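You operate a simulated robot arm through the tools that you are given. There is no shell and no other tool. Be economical: measure what you need, move in short steps, check, and stop when the job is done.

The job below is to be done with a simulated two-armed robot. You get a single attempt, and the scene is never put back.

Task
Take the big grey cap on the long table and put it away in the foam nest on the trolley. Take the blue pad and put it on the top of the low rack. Take the big yellow cap and put it on the fourth shelf from the bottom of the narrow rack. Take the grey drive from the long table and leave it on the top shelf of the left rack. Put the blue drive on the green table away on the third shelf from the bottom of the right rack. Take the held tub and put it on the left bench. Take the white bottle labelled "Gear oil" from the low wall shelf and leave it on the cooling rack. Do these in any order. Set down upright: blue drive, held tub, white bottle.

It is judged by the outcome, as a careful person would: the job done as asked, and still so three seconds after it is handed in. It fails if anything else is knocked over, pushed out of place, dropped, spilled or broken. A push-on lid holds only when it is set on centred and level and pressed home; a screw cap is set on level and turned clockwise until tight.

Robot
Two 7-joint arms with two-finger parallel grippers on one trunk, on a base that drives. Base frame: it is fixed to the floor where the robot stands at the start and does not move with it; the origin is under the middle of the robot, x ahead of it, y to its left, z up; the surface under the hand at the start is at about z = 0.78. Units: m, degrees, N and s.
The left shoulder is at the start at [0.07, 0.133, 1.176], the right one opposite. With the tool pointing down near the work surface each hand reaches from about 0.1 to 0.64 m from the robot's upright axis, wherever it stands, measured 20 degrees to its own side. Places, roughly: big grey cap (4x4x2 cm) [0.5, 0, 0.8]; big yellow cap (3x3x2 cm) [0.5, -0.6, 0.8]; blue drive [0.5, -3.75, 1]; blue pad (6x9x3 cm) [0.4, 0.5, 0.8]; cooling rack [-2, 2.8, 0.8]; foam nest on the trolley [-1.7, -3.3, 0.8]; fourth shelf of the narrow rack [0.8, -2.6, 1.3]; grey drive [0.25, -0.75, 0.75]; held tub [-1, -5.25, 1]; left bench [-3.2, -2.3, 0.8]; third shelf of the right rack [-2, -5.2, 1.1]; top of the low rack [0.5, 1.3, 0.8]; top shelf of the left rack [-0.6, -5.2, 1.1]; white bottle [-3.75, 2, 1]. Payload 1.57 kg a hand.
The TCP of each hand is the grasp point between the finger pads, 0.03 m short of the fingertips. In the tool frame z runs along the fingers and y along their closing line. Largest opening 0.08 m; finger width 0.017, thickness 0.012; the body of the gripper, 0.04 by 0.082 m, starts 0.08 m behind the TCP.
Orientation is that of the tool frame in the base frame, as [roll, pitch, yaw] about the fixed x, y, z axes, in that order (R = Rz(yaw) Ry(pitch) Rx(roll)). With the fingers straight down and closing along the base's y, the tool's x points along the base's -x, its y along +y and its z along -z.

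Tools
- The arms move only by the tool drive_tool. It takes "left_rows", "right_rows" or both (then of equal length, played together; a hand with none holds still); each is a list of rows, each a list of 7 numbers: the gripper command, from -1 (fully open) to 1 (shut), values between in proportion, then the shift along the tool's x, y, z in m, then the turn, a rotation vector about the tool's x, y, z in degrees. In form: [[fingers, dx, dy, dz, ax, ay, az], ...]. A call has 1 to 12 rows; each row is the pose to reach, as a shift and turn from the pose commanded when the call began, along the tool's axes at that moment. Each row takes 0.2 s and may step no farther than 0.05 m and 8.6 degrees from the row before; otherwise, or with a gripper value out of range, the whole call is refused. Where a pose cannot be reached the arm comes as near as it can. A force on the tool above 40 N (or 10 N above the force at the start of the call, whichever is more), or a blocked arm, ends the call early, and 0.2 s more pass. Each finger travels about 0.153 m/s and halts on what it meets, pressing with about 30 N; the grip force reading is that of the motor and also rises with nothing between the fingers. The clock runs only during rows and for 0.2 s after the last one: add rows that repeat a pose to give the fingers time. The reply holds the time, the measured pose of the TCP, the force on the tool along the base axes, the opening and the grip force, in the units named above and with some noise, with the torque about the TCP (base axes, N m) and any sound that the robot's microphone picked up.
- Cameras (640 x 400 px; columns grow to the right, rows downward): "scene" is now at [0.1243, -0.0234, 1.3818]; the picture's right is [-0.32, -0.95, 0.00], its down [-0.79, 0.27, -0.55] and it looks along [0.52, -0.18, -0.84] (base axes); focal length 219 px, centre (320, 200). "left" rides on the left gripper at [0.072, 0.007, -0.122] in its tool frame; the picture's right is [-0.09, 1.00, 0.00], its down [-0.84, -0.08, -0.54] and it looks along [-0.54, -0.05, 0.84] (tool axes); focal length 238 px, centre (320, 200). "right" rides on the right gripper at [0.072, -0.007, -0.122] in its tool frame; the picture's right is [0.09, 1.00, 0.00], its down [-0.84, 0.08, -0.54] and it looks along [-0.54, 0.05, 0.84] (tool axes); focal length 238 px, centre (320, 200).
- get_image(camera): a new picture of that camera. No time passes.
- slide_trunk(by): slides the trunk up (or, below 0, down) by that many m; the arms and the scene camera ride with it, the base frame stays. It gives what a move gives, with no picture.
- roll_base(legs): drives the robot by 1 to 6 legs, each [ahead, left, turn to the left] in m, m and degrees, along the robot's own axes; the way and the turn of a leg run together, so that a leg with both is an arc; at most 1.5 m and 180 degrees a leg. The arms and the cameras ride along, it lands a little off, and it stops where it bumps. It gives what a move gives.
- turn_head(pan, tilt): turns the head with the scene camera to pan (to the left, within 86 degrees either way) and tilt (down, from -29 to 69), counted from straight ahead of the robot. It gives what a move gives.
- point_at(camera, pixels): there is no depth. For up to 12 entries [column, row, z] of the newest picture of that camera ("zoom" is the newest enlarged one), the place [x, y] in the base frame at which the ray of that pixel passes the height z, good to about 0.002 m, but the place of the scene camera against the robot may be out by one fixed shift of up to 0.012 m in any direction. No time passes.
- zoom(camera, box): a new picture of the part [left, top, right, bottom] of that camera's present view, enlarged. No time passes.
- finish_job(): hands the job in; it is judged then, once.

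Keep the steps short. Do not move on a guess: measure, check each grasp and each placing, and mend mistakes. In all there are 138 turns and 180 pictures (those below and enlarged ones count). Leave the grippers open and the arms clear of the work at the hand-in unless told otherwise, and finish with a single line.

The tools are called after "Request:" as name(argument=value, ...) on one line, values as JSON. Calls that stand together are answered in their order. drive_tool: Moves the arms, as the interface text tells. Its arguments: {"type":"object","properties":{"left_rows":{"type":"array","items":{"type":"array","items":{"type":"number"}}},"right_rows":{"type":"array","items":{"type":"array","items":{"type":"number"}}}},"required":[]} The other tools are called the same way: slide_trunk (by) slides the trunk up or down; roll_base (legs) drives the base; turn_head (pan, tilt) turns the head that bears the scene camera; get_image (camera) takes a picture; point_at (camera, pixels) gives the place at which the rays of pixels pass given heights; zoom (camera, box) takes an enlarged picture of a part of a camera's view; finish_job () hands the job in.

At the start:

```text
time_s: 0.0
left_tool_pos: [0.3895, 0.0036, 1.0624]
left_orientation: [179.9, 0.0, 180.0]
left_contact_force: [-0.4, -0.1, 1.0]
left_torque: [-0.01, 0.01, 0.0]
left_width: 0.0802
left_finger_force: 0.1
right_tool_pos: [0.35, -0.3945, 1.0371]
right_orientation: [-179.9, -0.1, -179.9]
right_contact_force: [1.4, 0.5, 0.5]
right_torque: [0.01, -0.01, 0.02]
right_width: 0.0799
right_finger_force: 0.1
trunk travel left (down, up): [-0.75, 0.19]
robot x, y, heading: [0.0063, 0.0018, 0.2]
head pan, tilt: [-18.6, 56.6]
```

scene: 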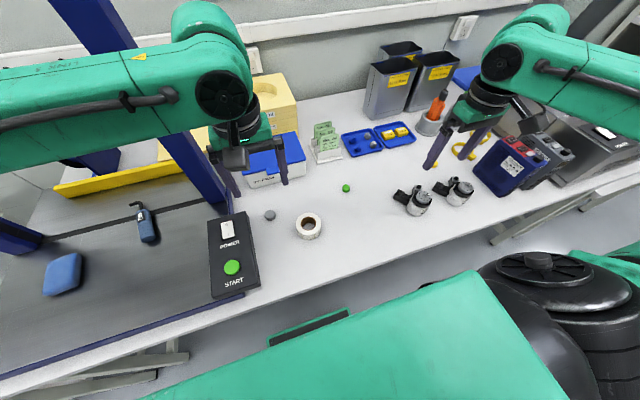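
right: 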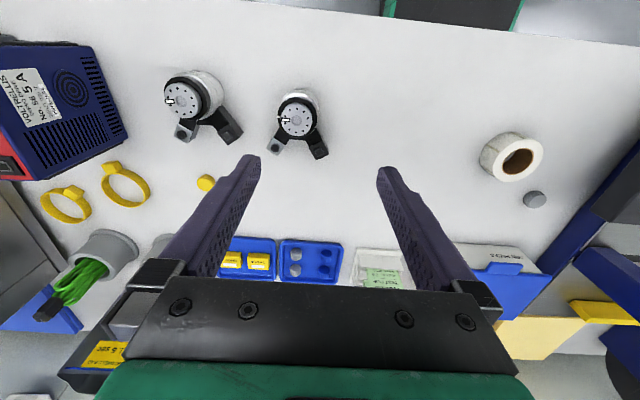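
left: 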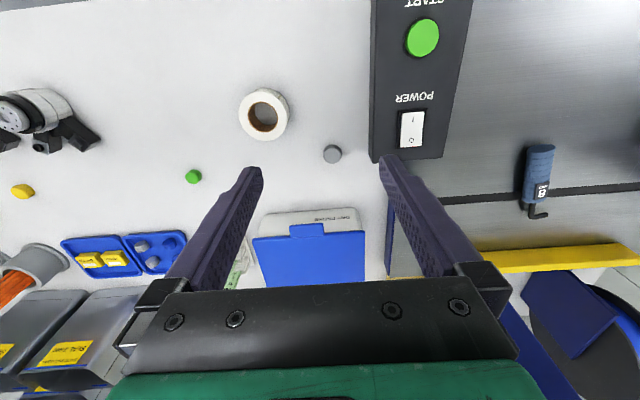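

I see the grey cap at about (270,215) in the scene view and (332,153) in the left view, and the yellow cap at (206,183) in the right view. I'll measure both and look at the right side of the table.

Request:
point_at(camera="left", pixels=[[332, 153, 0.8], [332, 153, 0.78], [193, 176, 0.79], [22, 191, 0.8]])

Request:
point_at(camera="right", pixels=[[206, 183, 0.8], [535, 199, 0.8], [206, 183, 0.78]])

Request:
point_at(camera="scene", pixels=[[270, 215, 0.8], [62, 274, 0.8], [148, 225, 0.79]])

Request:
turn_head(pan=-60, tilt=45)

Request:
get_image(camera="scene")

```text
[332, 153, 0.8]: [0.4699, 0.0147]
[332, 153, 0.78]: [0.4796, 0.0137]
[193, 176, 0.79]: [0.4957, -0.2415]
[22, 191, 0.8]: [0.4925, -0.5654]
```

```text
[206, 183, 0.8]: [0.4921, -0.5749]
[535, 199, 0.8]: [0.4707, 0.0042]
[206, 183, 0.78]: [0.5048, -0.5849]
```

```text
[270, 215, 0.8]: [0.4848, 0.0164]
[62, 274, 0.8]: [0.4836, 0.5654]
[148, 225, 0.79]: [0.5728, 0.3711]
```

```text
time_s: 1.1
left_tool_pos: [0.3897, 0.0036, 1.0608]
left_orientation: [180.0, 0.0, -180.0]
left_contact_force: [0.0, -0.6, 0.4]
left_torque: [0.0, -0.03, -0.01]
left_width: 0.08
left_finger_force: 0.0
right_tool_pos: [0.3504, -0.3945, 1.038]
right_orientation: [-180.0, 0.0, -180.0]
right_contact_force: [0.3, -0.1, 0.2]
right_torque: [-0.02, 0.04, 0.0]
right_width: 0.08
right_finger_force: 0.0
trunk travel left (down, up): [-0.75, 0.19]
robot x, y, heading: [0.0001, -0.0002, 0.2]
head pan, tilt: [-60.0, 45.0]
```

```text
176 pictures are left
```

scene: 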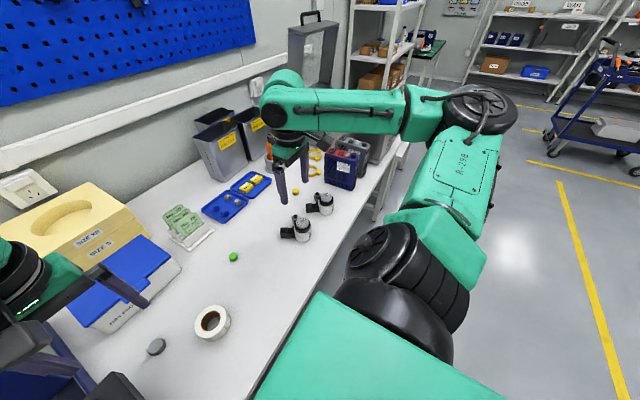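

Next I zoom in on the drives at the right end of the table.

Request:
zoom(camera="scene", box=[250, 100, 430, 212])

Request:
zoom(camera="scene", box=[340, 0, 640, 187])

Request:
zoom(camera="right", box=[0, 30, 260, 192])

```text
3.56 times, centred on (340, 156) of scene
```

zoom: 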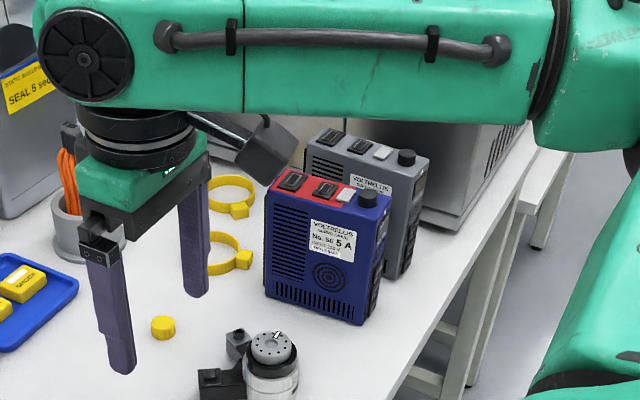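

```text
2.13 times, centred on (490, 94) of scene
```

zoom: 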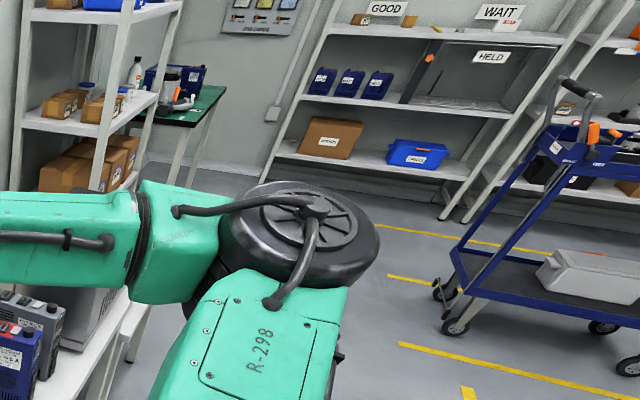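

```text
2.46 times, centred on (130, 111) of right
```

zoom: 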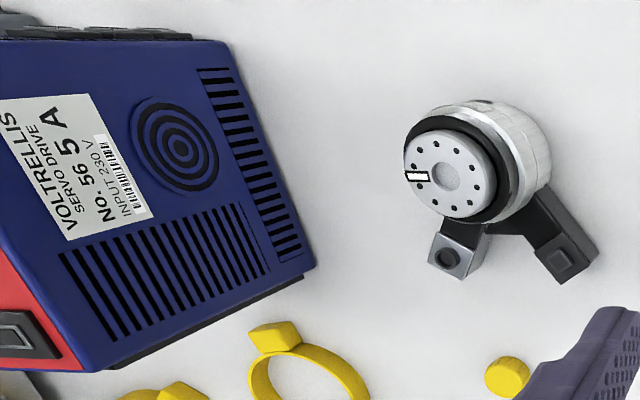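

The grey drive stands behind the blue one at the table's right end. Now I look left at the pad and the low rack.

Request:
turn_head(pan=55, tilt=40)

Request:
get_image(camera="scene")

Request:
point_at(camera="scene", pixels=[[320, 200, 0.8]])

```text
time_s: 3.0
left_tool_pos: [0.3893, 0.004, 1.0608]
left_orientation: [179.8, 0.0, 180.0]
left_contact_force: [0.2, 1.0, -1.0]
left_torque: [0.01, 0.03, 0.0]
left_width: 0.0801
left_finger_force: 0.0
right_tool_pos: [0.3501, -0.3934, 1.0383]
right_orientation: [180.0, 0.0, 180.0]
right_contact_force: [-0.7, 0.0, -0.9]
right_torque: [0.01, 0.01, -0.02]
right_width: 0.0804
right_finger_force: 0.2
trunk travel left (down, up): [-0.75, 0.19]
robot x, y, heading: [0.0019, 0.0019, -0.3]
head pan, tilt: [55.0, 40.0]
```

```text
172 pictures are left
```

scene: 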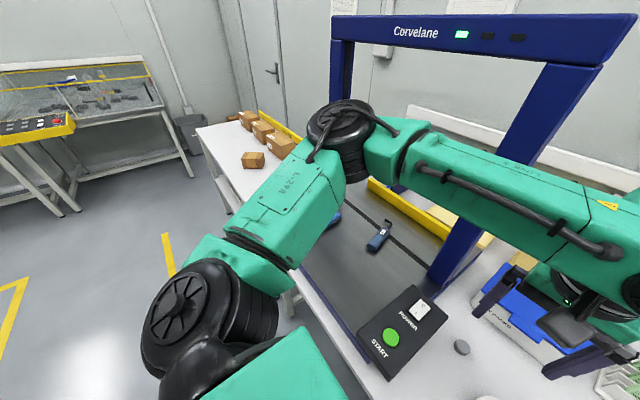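

```text
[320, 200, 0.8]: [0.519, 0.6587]
```

I measure the gantry feet, then back off 0.35 m and shift left so that the gantry, the pad and the low rack can be seen clearly.

Request:
point_at(camera="scene", pixels=[[440, 285, 0.8], [425, 265, 0.8], [390, 190, 0.8], [462, 347, 0.8]])

Request:
roll_base(legs=[[-0.35, 0, 0], [0, 0.6, 0]])

Request:
turn_head(pan=30, tilt=35)

Request:
get_image(camera="scene")

```text
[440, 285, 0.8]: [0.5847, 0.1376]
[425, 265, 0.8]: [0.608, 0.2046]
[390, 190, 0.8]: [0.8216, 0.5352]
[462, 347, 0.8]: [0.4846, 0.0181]
```

```text
time_s: 8.3
left_tool_pos: [0.0455, 0.6003, 1.0613]
left_orientation: [179.9, 0.0, 179.1]
left_contact_force: [-0.8, -0.2, 0.8]
left_torque: [-0.02, 0.02, 0.02]
left_width: 0.0799
left_finger_force: 0.1
right_tool_pos: [0.001, 0.2025, 1.0358]
right_orientation: [180.0, 0.0, 179.3]
right_contact_force: [-0.2, 0.0, 0.4]
right_torque: [0.01, 0.0, -0.02]
right_width: 0.0801
right_finger_force: 0.1
trunk travel left (down, up): [-0.75, 0.19]
robot x, y, heading: [-0.3465, 0.6028, -0.8]
head pan, tilt: [55.0, 40.0]
```

```text
time_s: 9.2
left_tool_pos: [0.0461, 0.6, 1.0618]
left_orientation: [179.9, 0.0, 179.2]
left_contact_force: [-0.3, -0.7, 0.1]
left_torque: [0.03, 0.0, 0.0]
left_width: 0.0804
left_finger_force: 0.1
right_tool_pos: [0.0001, 0.2028, 1.0376]
right_orientation: [179.9, -0.1, 179.3]
right_contact_force: [0.2, -0.4, 0.3]
right_torque: [-0.01, -0.02, -0.03]
right_width: 0.0802
right_finger_force: 0.0
trunk travel left (down, up): [-0.75, 0.19]
robot x, y, heading: [-0.3463, 0.6044, -0.9]
head pan, tilt: [30.0, 35.0]
```

```text
171 pictures are left
```

scene: 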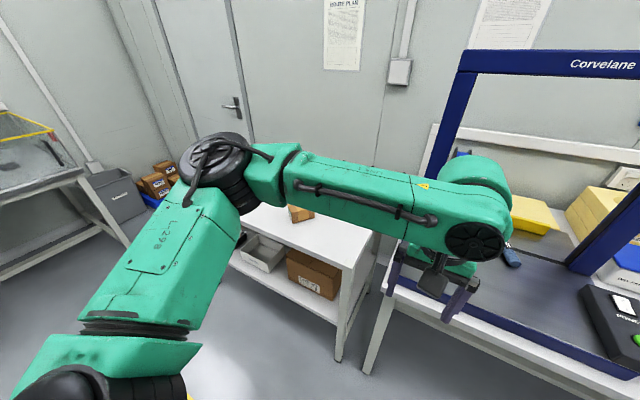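

The low rack, with its bottom shelf, stands left of the conveyor. I check the pad through the left camera and with the head straight ahead.

Request:
get_image(camera="left")

Request:
turn_head(pan=-10, tilt=40)

Request:
get_image(camera="scene")

```text
170 pictures are left
```

left: 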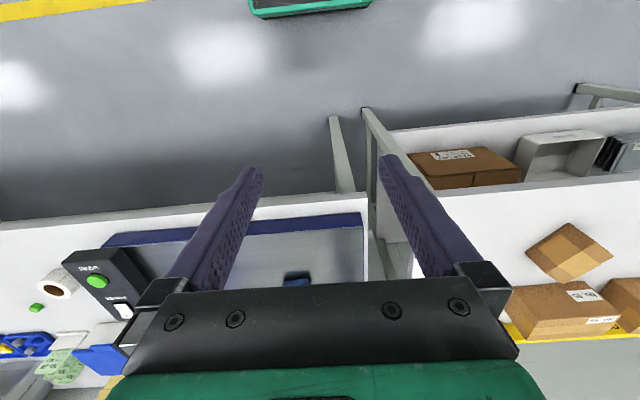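

```text
time_s: 10.2
left_tool_pos: [0.0465, 0.6014, 1.0615]
left_orientation: [179.9, 0.0, 179.2]
left_contact_force: [-0.3, -0.3, 0.9]
left_torque: [0.02, -0.01, -0.01]
left_width: 0.08
left_finger_force: 0.1
right_tool_pos: [0.0011, 0.204, 1.0383]
right_orientation: [179.9, 0.0, 179.3]
right_contact_force: [0.6, 0.6, 0.5]
right_torque: [-0.01, 0.02, -0.01]
right_width: 0.08
right_finger_force: 0.0
trunk travel left (down, up): [-0.75, 0.19]
robot x, y, heading: [-0.3443, 0.601, -0.7]
head pan, tilt: [-10.0, 40.0]
```

```text
169 pictures are left
```

scene: 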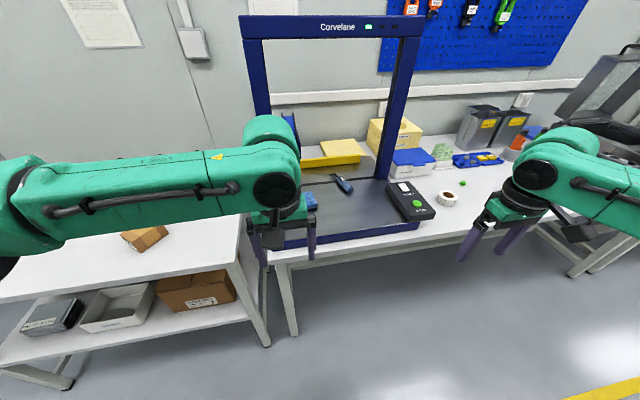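

The pad lies in front of the gantry. I drive to about [-0.04, 0.40] and look down with the left camera.

Request:
roll_base(legs=[[0, -0.2, 0.7], [0.3, 0, 0]])

Request:
get_image(camera="left")

Request:
turn_head(pan=20, tilt=55)

Request:
get_image(camera="scene")

```text
time_s: 13.5
left_tool_pos: [0.3448, 0.4071, 1.0622]
left_orientation: [179.9, 0.1, 179.9]
left_contact_force: [0.6, 0.0, -1.2]
left_torque: [0.0, 0.0, -0.01]
left_width: 0.0797
left_finger_force: 0.1
right_tool_pos: [0.3068, 0.01, 1.0384]
right_orientation: [180.0, 0.1, -179.9]
right_contact_force: [0.4, 0.0, 0.1]
right_torque: [0.03, 0.01, -0.01]
right_width: 0.0801
right_finger_force: 0.0
trunk travel left (down, up): [-0.75, 0.19]
robot x, y, heading: [-0.0404, 0.4051, -0.2]
head pan, tilt: [-10.0, 40.0]
```

```text
168 pictures are left
```

left: 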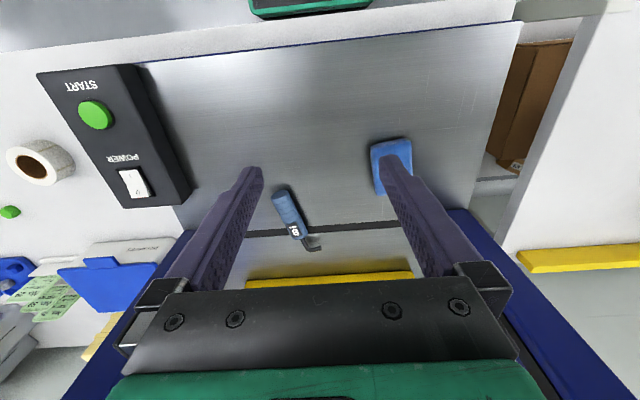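

```text
time_s: 14.4
left_tool_pos: [0.3477, 0.4073, 1.0617]
left_orientation: [179.9, 0.0, 180.0]
left_contact_force: [0.5, -0.7, 0.1]
left_torque: [0.01, 0.0, 0.05]
left_width: 0.08
left_finger_force: 0.0
right_tool_pos: [0.307, 0.0098, 1.0374]
right_orientation: [180.0, 0.0, 179.9]
right_contact_force: [1.0, -0.1, -0.4]
right_torque: [0.0, -0.02, 0.01]
right_width: 0.0802
right_finger_force: 0.1
trunk travel left (down, up): [-0.75, 0.19]
robot x, y, heading: [-0.0464, 0.4045, 0.0]
head pan, tilt: [20.0, 55.0]
```

```text
167 pictures are left
```

scene: 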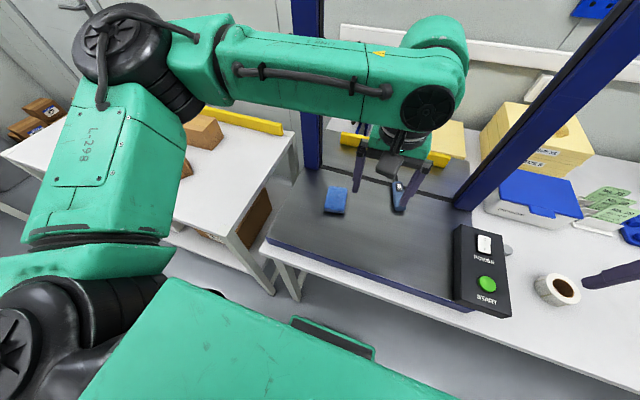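

I zoom on the pad for its corners.

Request:
zoom(camera="left", box=[330, 110, 458, 190])

Request:
zoom(camera="scene", box=[272, 160, 400, 240])

Request:
point_at(camera="scene", pixels=[[328, 187, 0.81], [347, 190, 0.81], [344, 213, 0.81], [324, 207, 0.81]])

```text
5.00 times, centred on (394, 150) of left
```

zoom: 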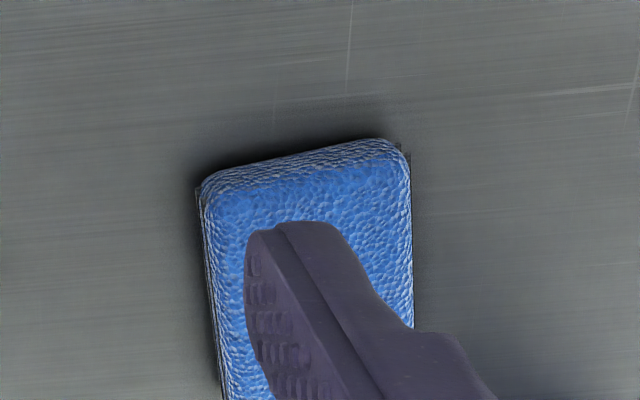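

```text
5.00 times, centred on (336, 200) of scene
```

zoom: 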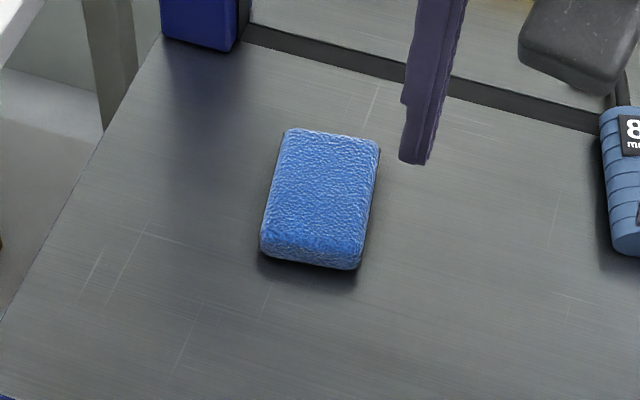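

```text
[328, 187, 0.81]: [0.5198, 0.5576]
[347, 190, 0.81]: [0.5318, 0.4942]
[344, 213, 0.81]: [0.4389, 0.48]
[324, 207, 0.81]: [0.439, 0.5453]
```

The pad's centre is about [0.482, 0.519] with its long side turned about 9° from x. I move the left hand above it at z≈0.90 and turn it to match.

Request:
drive_tool(left_rows=[[-1, -0.034, 0.028, 0, 0, 0, -3], [-1, -0.068, 0.056, 0, 0, 0, -6], [-1, -0.101, 0.084, 0, 0, 0, -9], [-1, -0.134, 0.112, 0.02, 0, 0, -9], [-1, -0.134, 0.112, 0.065, 0, 0, -9], [-1, -0.134, 0.112, 0.11, 0, 0, -9], [-1, -0.134, 0.112, 0.152, 0, 0, -9]])

Request:
get_image(camera="left")

Request:
zoom(camera="scene", box=[240, 110, 432, 230])

```text
time_s: 16.0
left_tool_pos: [0.4813, 0.5244, 0.9105]
left_orientation: [180.0, 0.2, -170.9]
left_contact_force: [0.0, 1.0, 0.6]
left_torque: [0.01, 0.05, -0.02]
left_width: 0.08
left_finger_force: 0.2
right_tool_pos: [0.3081, 0.0111, 1.037]
right_orientation: [179.9, 0.0, -180.0]
right_contact_force: [-0.2, 0.1, 0.1]
right_torque: [-0.01, 0.01, -0.02]
right_width: 0.0802
right_finger_force: 0.0
trunk travel left (down, up): [-0.75, 0.19]
robot x, y, heading: [-0.0446, 0.4059, -0.1]
head pan, tilt: [20.0, 55.0]
```

```text
164 pictures are left
```

left: 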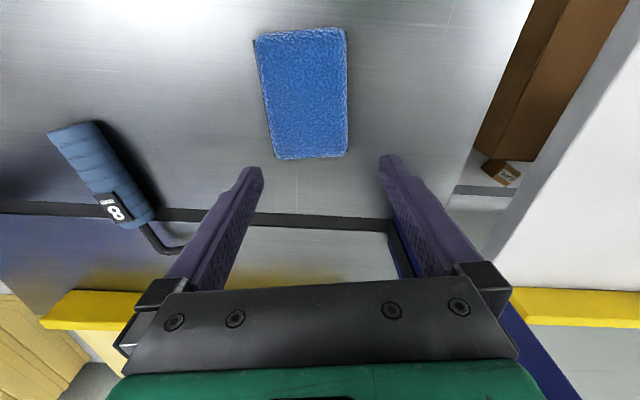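

```text
3.33 times, centred on (336, 170) of scene
```

zoom: 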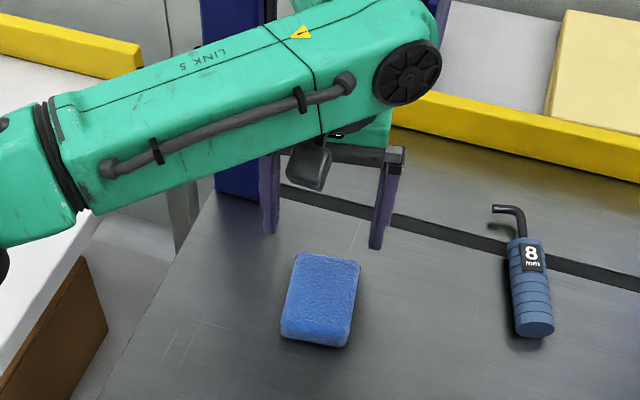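

Request:
point_at(camera="left", pixels=[[303, 93, 0.81], [300, 32, 0.81], [310, 157, 0.81], [262, 95, 0.81], [347, 90, 0.81], [390, 210, 0.79]])

Request:
point_at(camera="zoom", pixels=[[325, 295, 0.81], [295, 250, 0.81], [360, 265, 0.81], [283, 325, 0.81], [345, 345, 0.79]])

```text
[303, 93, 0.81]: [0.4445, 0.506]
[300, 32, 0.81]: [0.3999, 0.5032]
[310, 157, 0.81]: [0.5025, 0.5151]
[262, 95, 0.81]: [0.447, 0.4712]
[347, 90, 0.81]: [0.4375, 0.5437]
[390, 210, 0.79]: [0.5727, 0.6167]
```

```text
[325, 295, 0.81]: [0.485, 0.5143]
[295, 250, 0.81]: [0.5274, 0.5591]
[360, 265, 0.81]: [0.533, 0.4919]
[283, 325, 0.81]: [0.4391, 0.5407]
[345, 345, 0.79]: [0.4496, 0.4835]
```

The left view puts the pad's centre at about [0.443, 0.509] with its top near 0.845. Its apparent size of 6x9 cm fits that height. I shift there and go down to TCP z≈0.86.

Request:
drive_tool(left_rows=[[-1, 0.04, -0.009, 0, 0, 0, 1.5], [-1, 0.04, -0.009, 0.025, 0, 0, 1.5], [-1, 0.04, -0.009, 0.05, 0, 0, 1.5], [-1, 0.04, -0.009, 0.05, 0, 0, 1.5]])

Request:
get_image(camera="left")

Request:
zoom(camera="scene", box=[240, 110, 432, 230])

```text
time_s: 17.0
left_tool_pos: [0.4436, 0.5062, 0.862]
left_orientation: [180.0, 0.2, -172.5]
left_contact_force: [-0.3, 0.2, -0.3]
left_torque: [-0.03, 0.01, -0.02]
left_width: 0.08
left_finger_force: 0.0
right_tool_pos: [0.3066, 0.0106, 1.0368]
right_orientation: [179.9, 0.0, 179.9]
right_contact_force: [0.7, 1.2, 0.5]
right_torque: [-0.01, 0.02, 0.01]
right_width: 0.0798
right_finger_force: 0.0
trunk travel left (down, up): [-0.75, 0.19]
robot x, y, heading: [-0.0435, 0.4049, 0.1]
head pan, tilt: [20.0, 55.0]
```

```text
162 pictures are left
```

left: 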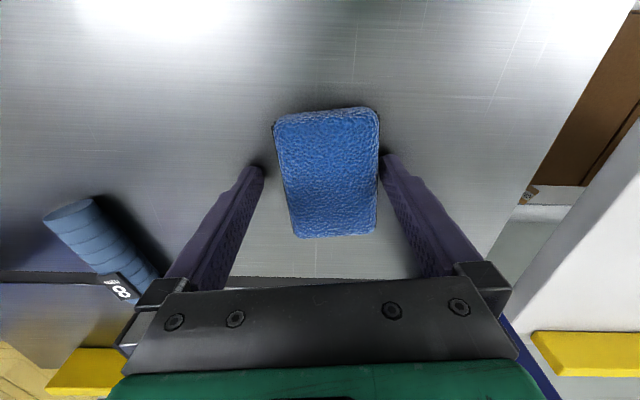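

```text
3.33 times, centred on (336, 170) of scene
```

zoom: 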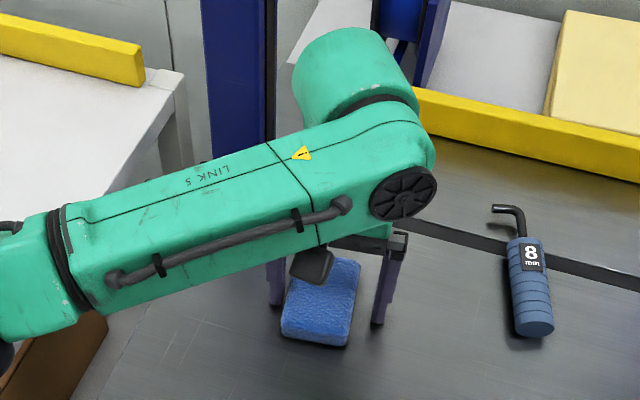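

The fingers straddle the pad. I correct 4 mm and 3°, go down 15 mm and close.

Request:
drive_tool(left_rows=[[-1, 0, 0.004, 0.008, 0, 0, -3], [-1, 0, 0.004, 0.015, 0, 0, -3], [0.2, 0, 0.004, 0.015, 0, 0, -3], [0.6, 0, 0.004, 0.015, 0, 0, -3], [0.6, 0, 0.004, 0.015, 0, 0, -3]])

Request:
get_image(camera="left")

```text
time_s: 17.5
left_tool_pos: [0.4442, 0.5068, 0.8604]
left_orientation: [-179.7, 1.2, -169.7]
left_contact_force: [-9.1, -3.2, 16.7]
left_torque: [0.62, 0.54, 0.58]
left_width: 0.0792
left_finger_force: 0.0
right_tool_pos: [0.3021, 0.0083, 1.0378]
right_orientation: [-179.9, 0.2, 180.0]
right_contact_force: [0.2, 0.8, 0.5]
right_torque: [0.0, 0.01, 0.01]
right_width: 0.0798
right_finger_force: 0.2
trunk travel left (down, up): [-0.75, 0.19]
robot x, y, heading: [-0.045, 0.405, -0.0]
head pan, tilt: [20.0, 55.0]
stopped in row 2 (left hand): the force on the tool passed its limit at 47 N (the readings are from after the stop); the commanded pose is now the measured one
```

```text
160 pictures are left
```

left: 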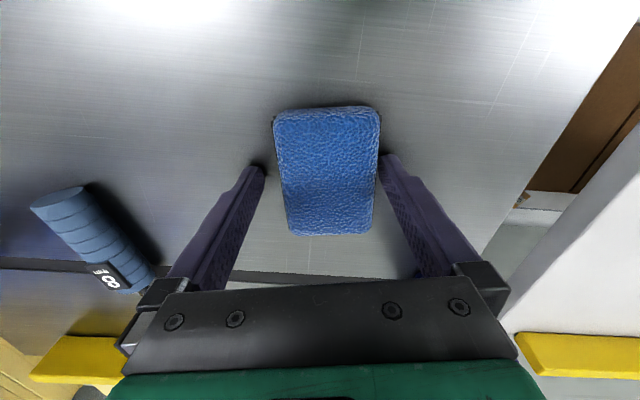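

The fingertips met the plate (surface ≈ 0.83). I back up 3 mm and close.

Request:
drive_tool(left_rows=[[-1, 0, 0.004, -0.004, 0, 0, 0], [0, 0, 0.004, -0.004, 0, 0, 0], [0.5, 0, 0.004, -0.004, 0, 0, 0], [0.7, 0, 0.004, -0.004, 0, 0, 0], [0.7, 0, 0.004, -0.004, 0, 0, 0]])

Request:
drive_tool(left_rows=[[0.7, 0, 0, -0.04, 0, 0, 0], [0.7, 0, 0, -0.08, 0, 0, 0], [0.7, 0.0, 0, -0.12, 0, 0, 0], [0.7, 0.04, 0, -0.15, 0, 0, 0], [0.7, 0.08, 0, -0.17, 0, 0, 0]])

Request:
get_image(camera="left")

```text
time_s: 18.7
left_tool_pos: [0.4455, 0.5116, 0.8611]
left_orientation: [-179.8, 1.1, -169.7]
left_contact_force: [0.4, 0.6, -0.9]
left_torque: [0.01, -0.02, 0.01]
left_width: 0.0592
left_finger_force: 29.7
right_tool_pos: [0.3067, 0.0095, 1.0371]
right_orientation: [180.0, 0.1, -180.0]
right_contact_force: [0.7, 0.1, 0.1]
right_torque: [-0.01, 0.0, -0.01]
right_width: 0.08
right_finger_force: 0.0
trunk travel left (down, up): [-0.75, 0.19]
robot x, y, heading: [-0.0438, 0.4062, 0.0]
head pan, tilt: [20.0, 55.0]
```

```text
time_s: 19.9
left_tool_pos: [0.3649, 0.4964, 1.0304]
left_orientation: [-179.9, 1.1, -169.7]
left_contact_force: [-0.4, 0.0, -0.8]
left_torque: [-0.01, -0.03, -0.04]
left_width: 0.0591
left_finger_force: 29.6
right_tool_pos: [0.3063, 0.0099, 1.0373]
right_orientation: [180.0, 0.1, 179.9]
right_contact_force: [-0.4, -0.4, 0.0]
right_torque: [-0.01, -0.01, 0.02]
right_width: 0.0796
right_finger_force: 0.1
trunk travel left (down, up): [-0.75, 0.19]
robot x, y, heading: [-0.0422, 0.4045, -0.1]
head pan, tilt: [20.0, 55.0]
```

```text
159 pictures are left
```

left: 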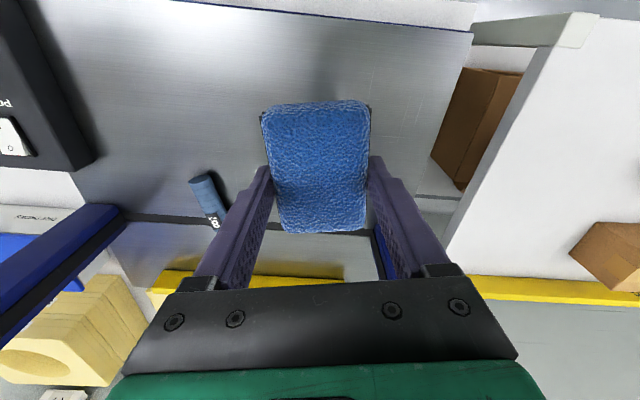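

The pad is held at 59 mm width. I back off and drive left in front of the low rack, then look.

Request:
roll_base(legs=[[-0.25, 0, 0], [0, 0.7, 0]])

Request:
turn_head(pan=10, tilt=50)

Request:
get_image(camera="scene")

Request:
get_image(camera="left")

```text
time_s: 25.2
left_tool_pos: [0.1101, 1.1986, 1.0301]
left_orientation: [-179.7, 1.2, -169.1]
left_contact_force: [-0.3, -0.5, -1.1]
left_torque: [-0.05, 0.01, 0.03]
left_width: 0.059
left_finger_force: 29.8
right_tool_pos: [0.0554, 0.7129, 1.0384]
right_orientation: [180.0, 0.1, -179.5]
right_contact_force: [-0.6, 0.0, 0.2]
right_torque: [0.02, 0.01, 0.01]
right_width: 0.0799
right_finger_force: 0.0
trunk travel left (down, up): [-0.75, 0.19]
robot x, y, heading: [-0.2962, 1.1049, 0.6]
head pan, tilt: [20.0, 55.0]
```

```text
time_s: 25.9
left_tool_pos: [0.1098, 1.199, 1.0287]
left_orientation: [-179.8, 1.2, -169.2]
left_contact_force: [-0.5, 0.4, -0.6]
left_torque: [0.04, 0.01, 0.03]
left_width: 0.0589
left_finger_force: 30.3
right_tool_pos: [0.0558, 0.7127, 1.0363]
right_orientation: [179.9, -0.1, -179.4]
right_contact_force: [-0.3, -0.6, -0.3]
right_torque: [-0.02, 0.02, 0.03]
right_width: 0.0801
right_finger_force: 0.1
trunk travel left (down, up): [-0.75, 0.19]
robot x, y, heading: [-0.3001, 1.1025, 0.3]
head pan, tilt: [10.0, 50.0]
```

```text
158 pictures are left
```

scene: 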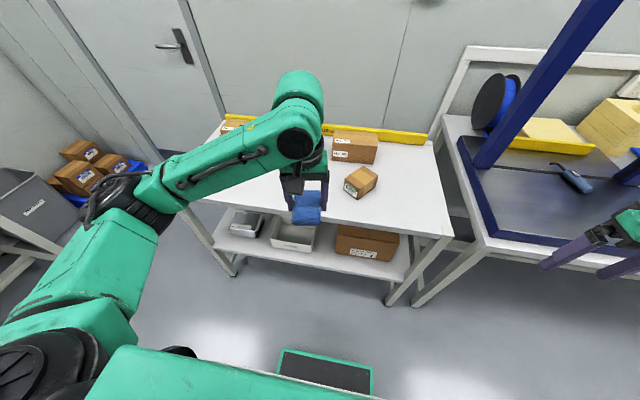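

```text
157 pictures are left
```

left: 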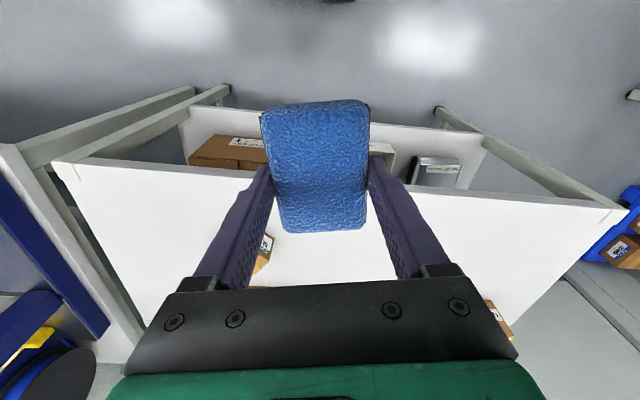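

I measure the rack top's corners, the boxes and free spots.

Request:
point_at(camera="scene", pixels=[[452, 236, 0.8], [435, 142, 0.8], [410, 215, 0.8], [352, 196, 0.8], [375, 190, 0.8], [345, 205, 0.8], [215, 200, 0.8], [250, 195, 0.8], [320, 225, 0.8]])

Request:
point_at(camera="left", pixels=[[55, 163, 0.8], [620, 210, 0.8], [300, 260, 0.8], [264, 255, 0.8]])

Request:
zoom(camera="scene", box=[200, 100, 480, 275])

```text
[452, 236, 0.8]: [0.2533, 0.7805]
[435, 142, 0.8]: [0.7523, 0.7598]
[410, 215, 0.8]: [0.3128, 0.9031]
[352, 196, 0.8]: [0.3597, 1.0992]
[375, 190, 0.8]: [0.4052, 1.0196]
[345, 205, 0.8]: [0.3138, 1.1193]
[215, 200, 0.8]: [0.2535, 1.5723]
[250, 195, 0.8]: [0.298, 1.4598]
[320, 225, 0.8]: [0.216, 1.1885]
```

```text
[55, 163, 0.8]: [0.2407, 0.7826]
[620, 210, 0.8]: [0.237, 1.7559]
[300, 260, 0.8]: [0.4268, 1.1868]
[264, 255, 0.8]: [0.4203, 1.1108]
```

```text
2.29 times, centred on (340, 188) of scene
```

zoom: 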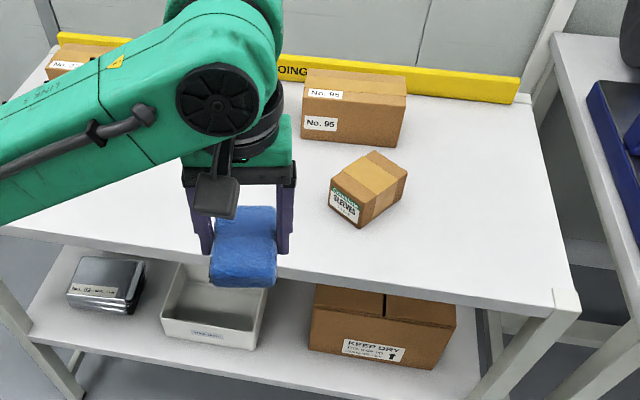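

The rack top spans about x 0.25–0.74, y 0.78–1.76. I drive 0.2 m ahead, and the free spot is near [0.38, 1.32].

Request:
roll_base(legs=[[0.2, 0.05, 0]])

Request:
drive_tool(left_rows=[[0.7, -0.04, 0.03, 0, 0, 0, 3], [0.7, -0.07, 0.06, 0.03, 0, 0, 6], [0.7, -0.07, 0.09, 0.07, 0, 0, 9], [0.7, -0.07, 0.09, 0.11, 0, 0, 9]])

Request:
get_image(camera="left")

Request:
get_image(camera="scene")

```text
time_s: 27.6
left_tool_pos: [0.3126, 1.2488, 1.029]
left_orientation: [-179.7, 1.2, -169.2]
left_contact_force: [-0.8, 0.1, -0.8]
left_torque: [0.01, 0.0, 0.02]
left_width: 0.059
left_finger_force: 30.0
right_tool_pos: [0.2546, 0.7636, 1.0382]
right_orientation: [-180.0, 0.1, -179.5]
right_contact_force: [0.3, 0.1, 0.0]
right_torque: [-0.03, -0.01, 0.0]
right_width: 0.0799
right_finger_force: 0.2
trunk travel left (down, up): [-0.75, 0.19]
robot x, y, heading: [-0.0978, 1.1533, 0.2]
head pan, tilt: [10.0, 50.0]
```

```text
refused: row 2 steps farther than a row can; nothing moved
```

```text
155 pictures are left
```

left: 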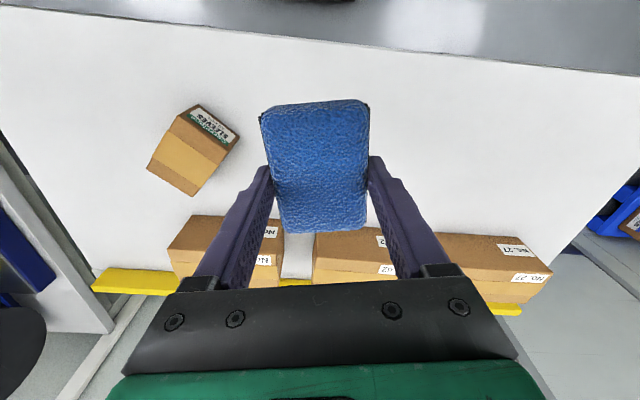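

```text
154 pictures are left
```

scene: 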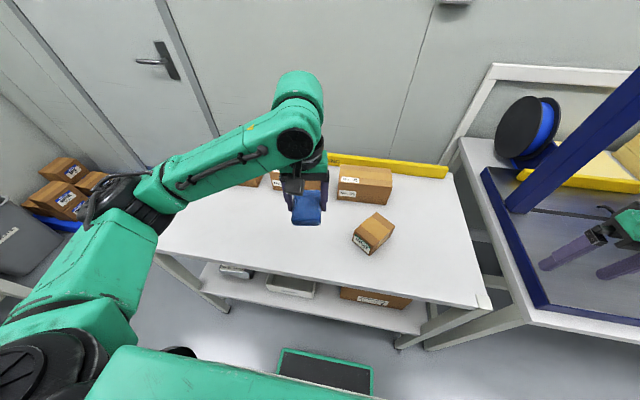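

The surface below the pad is clear. I move forward 5 cm and lower to TCP z≈0.84.

Request:
drive_tool(left_rows=[[0.7, -0.045, 0.02, 0, 0, 0, 5], [0.7, -0.05, 0.03, 0.045, 0, 0, 9], [0.7, -0.05, 0.03, 0.09, 0, 0, 9], [0.7, -0.05, 0.03, 0.135, 0, 0, 9], [0.7, -0.05, 0.03, 0.165, 0, 0, 9], [0.7, -0.05, 0.03, 0.187, 0, 0, 9]])

Request:
drive_tool(left_rows=[[0.7, 0, 0, 0.005, 0, 0, 0], [0.7, 0, 0, 0.01, 0, 0, 0], [0.7, 0, 0, 0.015, 0, 0, 0]])

Request:
zoom(camera="scene", box=[200, 130, 424, 270])

```text
time_s: 29.0
left_tool_pos: [0.3637, 1.2884, 0.8415]
left_orientation: [179.9, 1.1, -178.3]
left_contact_force: [-0.4, -0.6, -0.8]
left_torque: [0.0, 0.01, 0.02]
left_width: 0.0587
left_finger_force: 30.1
right_tool_pos: [0.2571, 0.7634, 1.0377]
right_orientation: [180.0, -0.1, -179.6]
right_contact_force: [-0.9, 0.1, 0.0]
right_torque: [0.02, 0.02, 0.0]
right_width: 0.08
right_finger_force: 0.1
trunk travel left (down, up): [-0.75, 0.19]
robot x, y, heading: [-0.0941, 1.1576, 0.3]
head pan, tilt: [10.0, 50.0]
```

```text
time_s: 29.8
left_tool_pos: [0.3623, 1.2893, 0.83]
left_orientation: [-179.9, 1.4, -178.4]
left_contact_force: [0.7, 0.9, 8.6]
left_torque: [0.3, 0.05, -0.07]
left_width: 0.0589
left_finger_force: 30.0
right_tool_pos: [0.2556, 0.7629, 1.038]
right_orientation: [179.9, 0.0, -179.6]
right_contact_force: [0.5, -0.3, 0.2]
right_torque: [-0.01, -0.03, 0.0]
right_width: 0.0799
right_finger_force: 0.0
trunk travel left (down, up): [-0.75, 0.19]
robot x, y, heading: [-0.0981, 1.1579, 0.2]
head pan, tilt: [10.0, 50.0]
```

```text
2.86 times, centred on (312, 200) of scene
```

zoom: 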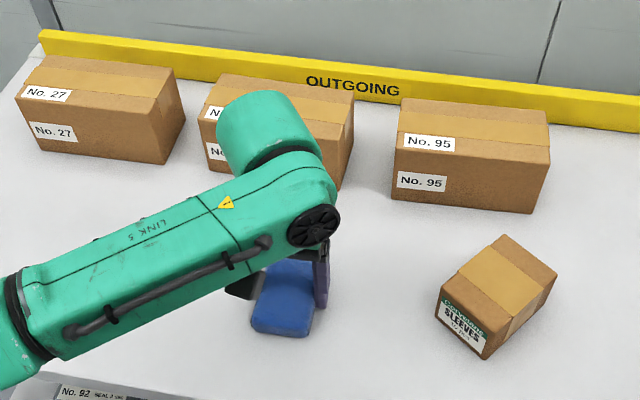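

It is in contact (8.6 N up), so I open and lift.

Request:
drive_tool(left_rows=[[-0.2, 0, 0, -0.001, 0, 0, 0], [-1, 0, 0, -0.001, 0, 0, 0], [-1, 0, 0, -0.001, 0, 0, 0], [-1, 0, 0, -0.045, 0, 0, 0], [-1, 0, 0, -0.09, 0, 0, 0], [-1, 0, 0, -0.135, 0, 0, 0], [-1, 0.02, -0.02, -0.175, 0, 0, 0], [-1, 0.02, -0.05, -0.21, 0, 0, 0]])

Request:
get_image(camera="left")

```text
time_s: 31.6
left_tool_pos: [0.3386, 1.2367, 1.0392]
left_orientation: [180.0, 1.2, -178.3]
left_contact_force: [0.3, -0.3, 0.4]
left_torque: [0.03, 0.03, -0.01]
left_width: 0.0798
left_finger_force: 0.1
right_tool_pos: [0.2572, 0.7613, 1.0362]
right_orientation: [179.8, 0.0, -179.5]
right_contact_force: [0.1, -0.5, -0.3]
right_torque: [0.03, 0.02, 0.01]
right_width: 0.0799
right_finger_force: 0.0
trunk travel left (down, up): [-0.75, 0.19]
robot x, y, heading: [-0.0976, 1.1557, 0.6]
head pan, tilt: [10.0, 50.0]
```

```text
152 pictures are left
```

left: 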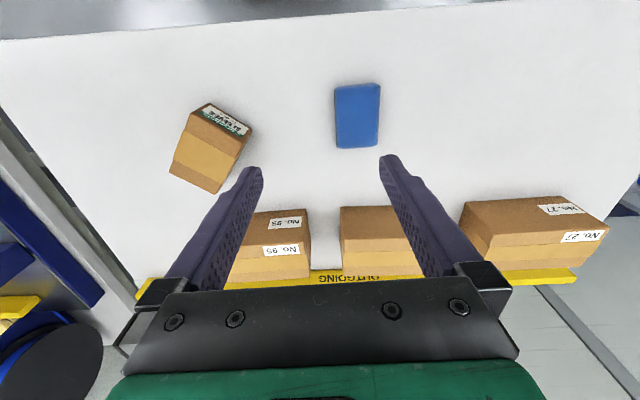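

The pad rests on the low rack and the hand is clear. Next I drive back in front of the two caps.

Request:
roll_base(legs=[[-0.2, 0, 0], [0, -0.72, -0.3], [0, -0.72, 0], [0.28, 0, 0]])

Request:
get_image(camera="left")

Request:
get_image(camera="right")

```text
time_s: 41.8
left_tool_pos: [0.4097, -0.2426, 1.0393]
left_orientation: [-179.9, 1.3, -179.9]
left_contact_force: [-0.1, 0.0, 0.1]
left_torque: [-0.01, -0.01, 0.01]
left_width: 0.08
left_finger_force: 0.1
right_tool_pos: [0.3143, -0.715, 1.0382]
right_orientation: [180.0, 0.1, 178.8]
right_contact_force: [0.3, -0.9, -0.3]
right_torque: [0.03, 0.01, -0.01]
right_width: 0.0799
right_finger_force: 0.1
trunk travel left (down, up): [-0.75, 0.19]
robot x, y, heading: [-0.0294, -0.3158, -1.3]
head pan, tilt: [10.0, 50.0]
```

```text
151 pictures are left
```

left: 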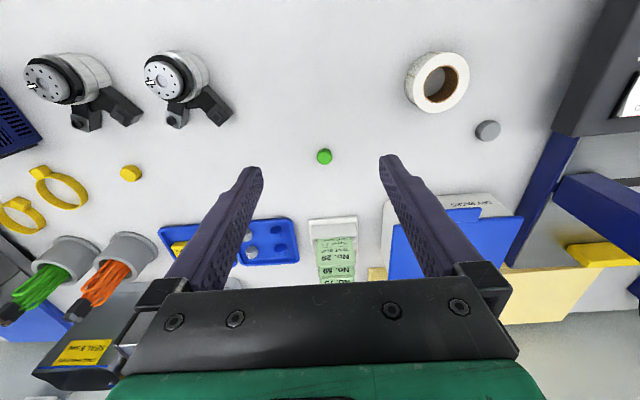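

```text
150 pictures are left
```

right: 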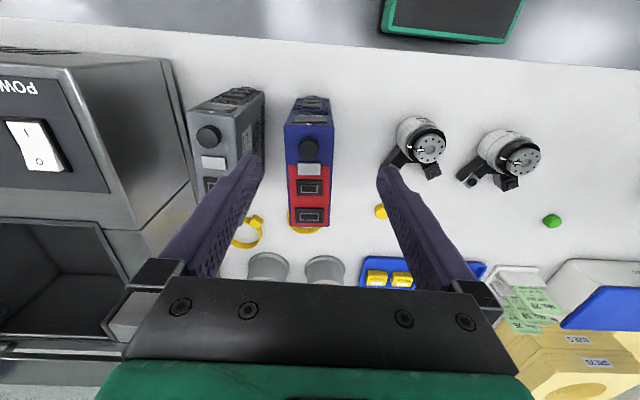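

I measure the grey cap at (488,130) in the left view, and the yellow cap in both views.

Request:
point_at(camera="left", pixels=[[488, 130, 0.795], [131, 173, 0.795]])

Request:
point_at(camera="right", pixels=[[381, 211, 0.795], [309, 95, 0.9], [309, 224, 0.9], [287, 150, 0.9], [332, 150, 0.9], [262, 100, 0.9], [190, 110, 0.9]])

Request:
zoom(camera="right", box=[170, 70, 410, 220])

```text
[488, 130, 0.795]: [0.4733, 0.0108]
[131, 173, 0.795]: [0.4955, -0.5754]
```

```text
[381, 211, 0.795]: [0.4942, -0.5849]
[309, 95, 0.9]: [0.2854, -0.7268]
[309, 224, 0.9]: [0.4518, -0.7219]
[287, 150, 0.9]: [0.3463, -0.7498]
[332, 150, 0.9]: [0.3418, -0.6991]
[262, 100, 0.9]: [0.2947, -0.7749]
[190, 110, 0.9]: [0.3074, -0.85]
```

```text
2.67 times, centred on (290, 145) of right
```

zoom: 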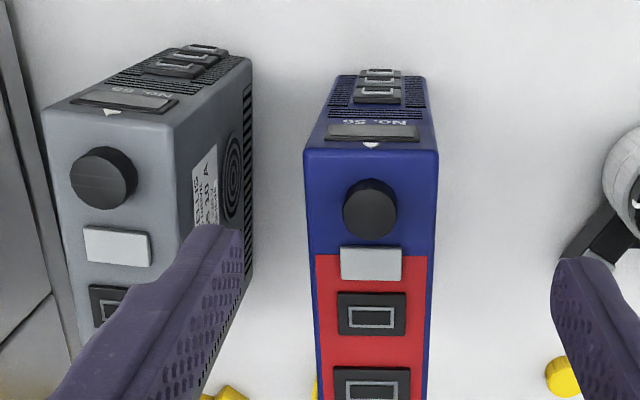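

I move both hands above their caps, to z≈0.90, with the fingers partly open.

Request:
drive_tool(left_rows=[[-0.6, -0.012, 0.042, 0, 0, 0.3, 0], [-0.6, -0.024, 0.084, 0, 0, 0.6, 0], [-0.6, -0.036, 0.127, 0, 0, 0.9, 0], [-0.6, -0.048, 0.169, 0, 0, 1.2, 0], [-0.6, -0.058, 0.211, 0, 0, 1.3, 0], [-0.6, -0.064, 0.253, 0, 0, 1.3, 0], [-0.6, -0.064, 0.253, 0.045, 0, 1.3, 0], [-0.6, -0.064, 0.253, 0.09, 0, 1.3, 0], [-0.6, -0.064, 0.253, 0.135, 0, 1.3, 0]], right_rows=[[-0.6, -0.03, 0.023, 0, 0, 0, 0.4], [-0.6, -0.06, 0.046, 0, 0, 0, 0.8], [-0.6, -0.09, 0.069, 0, 0, 0, 1], [-0.6, -0.12, 0.092, 0, 0, 0, 1], [-0.6, -0.15, 0.115, 0, 0, 0, 1], [-0.6, -0.177, 0.137, 0, 0, 0, 1], [-0.6, -0.177, 0.137, 0.045, 0, 0, 1], [-0.6, -0.177, 0.137, 0.09, 0, 0, 1], [-0.6, -0.177, 0.137, 0.135, 0, 0, 1]])

Request:
get_image(camera="left")

Request:
get_image(camera="right")

```text
time_s: 43.8
left_tool_pos: [0.4778, 0.0095, 0.9028]
left_orientation: [-179.9, -0.2, -179.9]
left_contact_force: [0.1, -0.1, 0.2]
left_torque: [0.02, 0.02, 0.0]
left_width: 0.0637
left_finger_force: 0.0
right_tool_pos: [0.4923, -0.5808, 0.8994]
right_orientation: [-179.8, 0.0, 177.9]
right_contact_force: [-0.4, 0.8, -0.2]
right_torque: [0.04, 0.01, -0.02]
right_width: 0.0643
right_finger_force: 0.1
trunk travel left (down, up): [-0.75, 0.19]
robot x, y, heading: [-0.0289, -0.3151, -1.4]
head pan, tilt: [10.0, 50.0]
```

```text
148 pictures are left
```

left: 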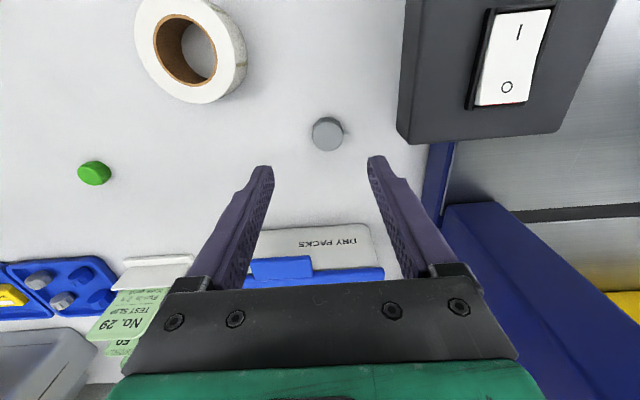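

```text
147 pictures are left
```

right: 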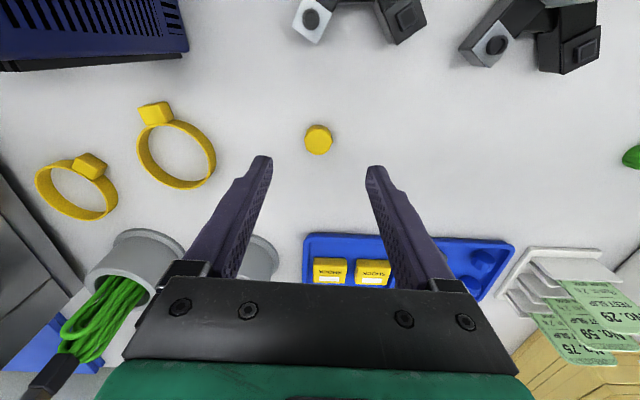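

Request:
point_at(camera="left", pixels=[[327, 133, 0.795], [344, 133, 0.79], [311, 133, 0.79]])

Request:
point_at(camera="right", pixels=[[318, 139, 0.795], [333, 139, 0.79], [304, 139, 0.79]])

```text
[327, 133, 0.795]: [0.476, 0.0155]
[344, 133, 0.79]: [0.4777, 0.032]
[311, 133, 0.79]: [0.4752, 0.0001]
```

```text
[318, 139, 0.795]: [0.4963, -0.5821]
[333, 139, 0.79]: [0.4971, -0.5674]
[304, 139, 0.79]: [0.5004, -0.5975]
```

I correct by a few mm, lower to z≈0.815 and close gently.

Request:
drive_tool(left_rows=[[-0.6, 0.002, 0.006, 0.04, 0, 0, 0], [-0.6, 0.002, 0.006, 0.075, 0, 0, 0], [-0.6, 0.002, 0.006, 0.088, 0, 0, 0], [0, 0.002, 0.006, 0.088, 0, 0, 0], [0.6, 0.002, 0.006, 0.088, 0, 0, 0], [0.8, 0.002, 0.006, 0.088, 0, 0, 0], [0.8, 0.002, 0.006, 0.088, 0, 0, 0]], right_rows=[[-0.6, -0.004, -0.001, 0.04, 0, 0, 0], [-0.6, -0.004, -0.001, 0.07, 0, 0, 0], [-0.6, -0.004, -0.001, 0.084, 0, 0, 0], [0, -0.004, -0.001, 0.084, 0, 0, 0], [0.6, -0.004, -0.001, 0.084, 0, 0, 0], [0.8, -0.004, -0.001, 0.084, 0, 0, 0], [0.8, -0.004, -0.001, 0.084, 0, 0, 0]])

Request:
get_image(camera="left")

Request:
get_image(camera="right")

```text
time_s: 45.4
left_tool_pos: [0.4751, 0.0164, 0.8124]
left_orientation: [-179.9, -0.1, -179.9]
left_contact_force: [-0.8, 0.0, 0.4]
left_torque: [0.0, -0.04, 0.02]
left_width: 0.0284
left_finger_force: 29.8
right_tool_pos: [0.4987, -0.5801, 0.8178]
right_orientation: [-180.0, -0.1, 177.8]
right_contact_force: [-0.5, -0.5, 0.2]
right_torque: [0.01, 0.0, 0.0]
right_width: 0.0235
right_finger_force: 30.0
trunk travel left (down, up): [-0.75, 0.19]
robot x, y, heading: [-0.0235, -0.3126, -1.0]
head pan, tilt: [10.0, 50.0]
```

```text
146 pictures are left
```

left: 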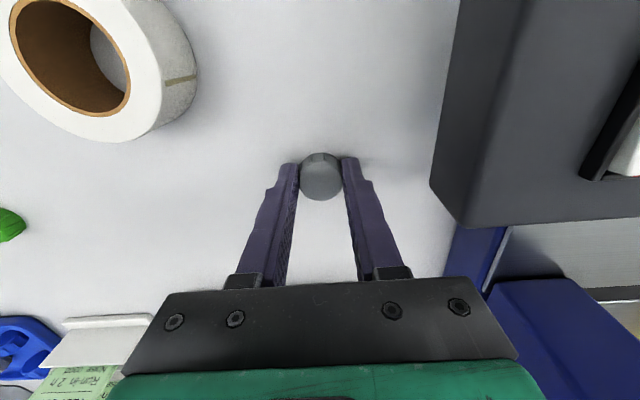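

```text
145 pictures are left
```

right: 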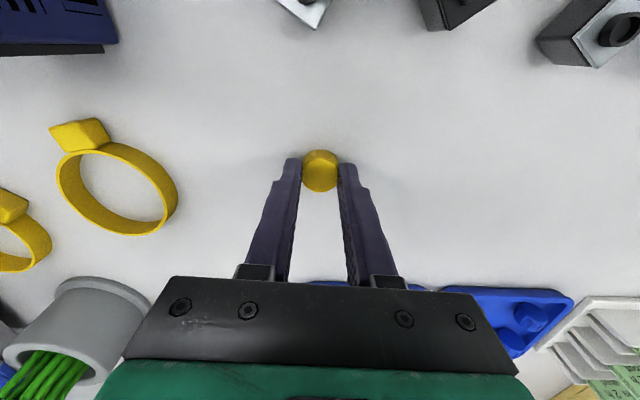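

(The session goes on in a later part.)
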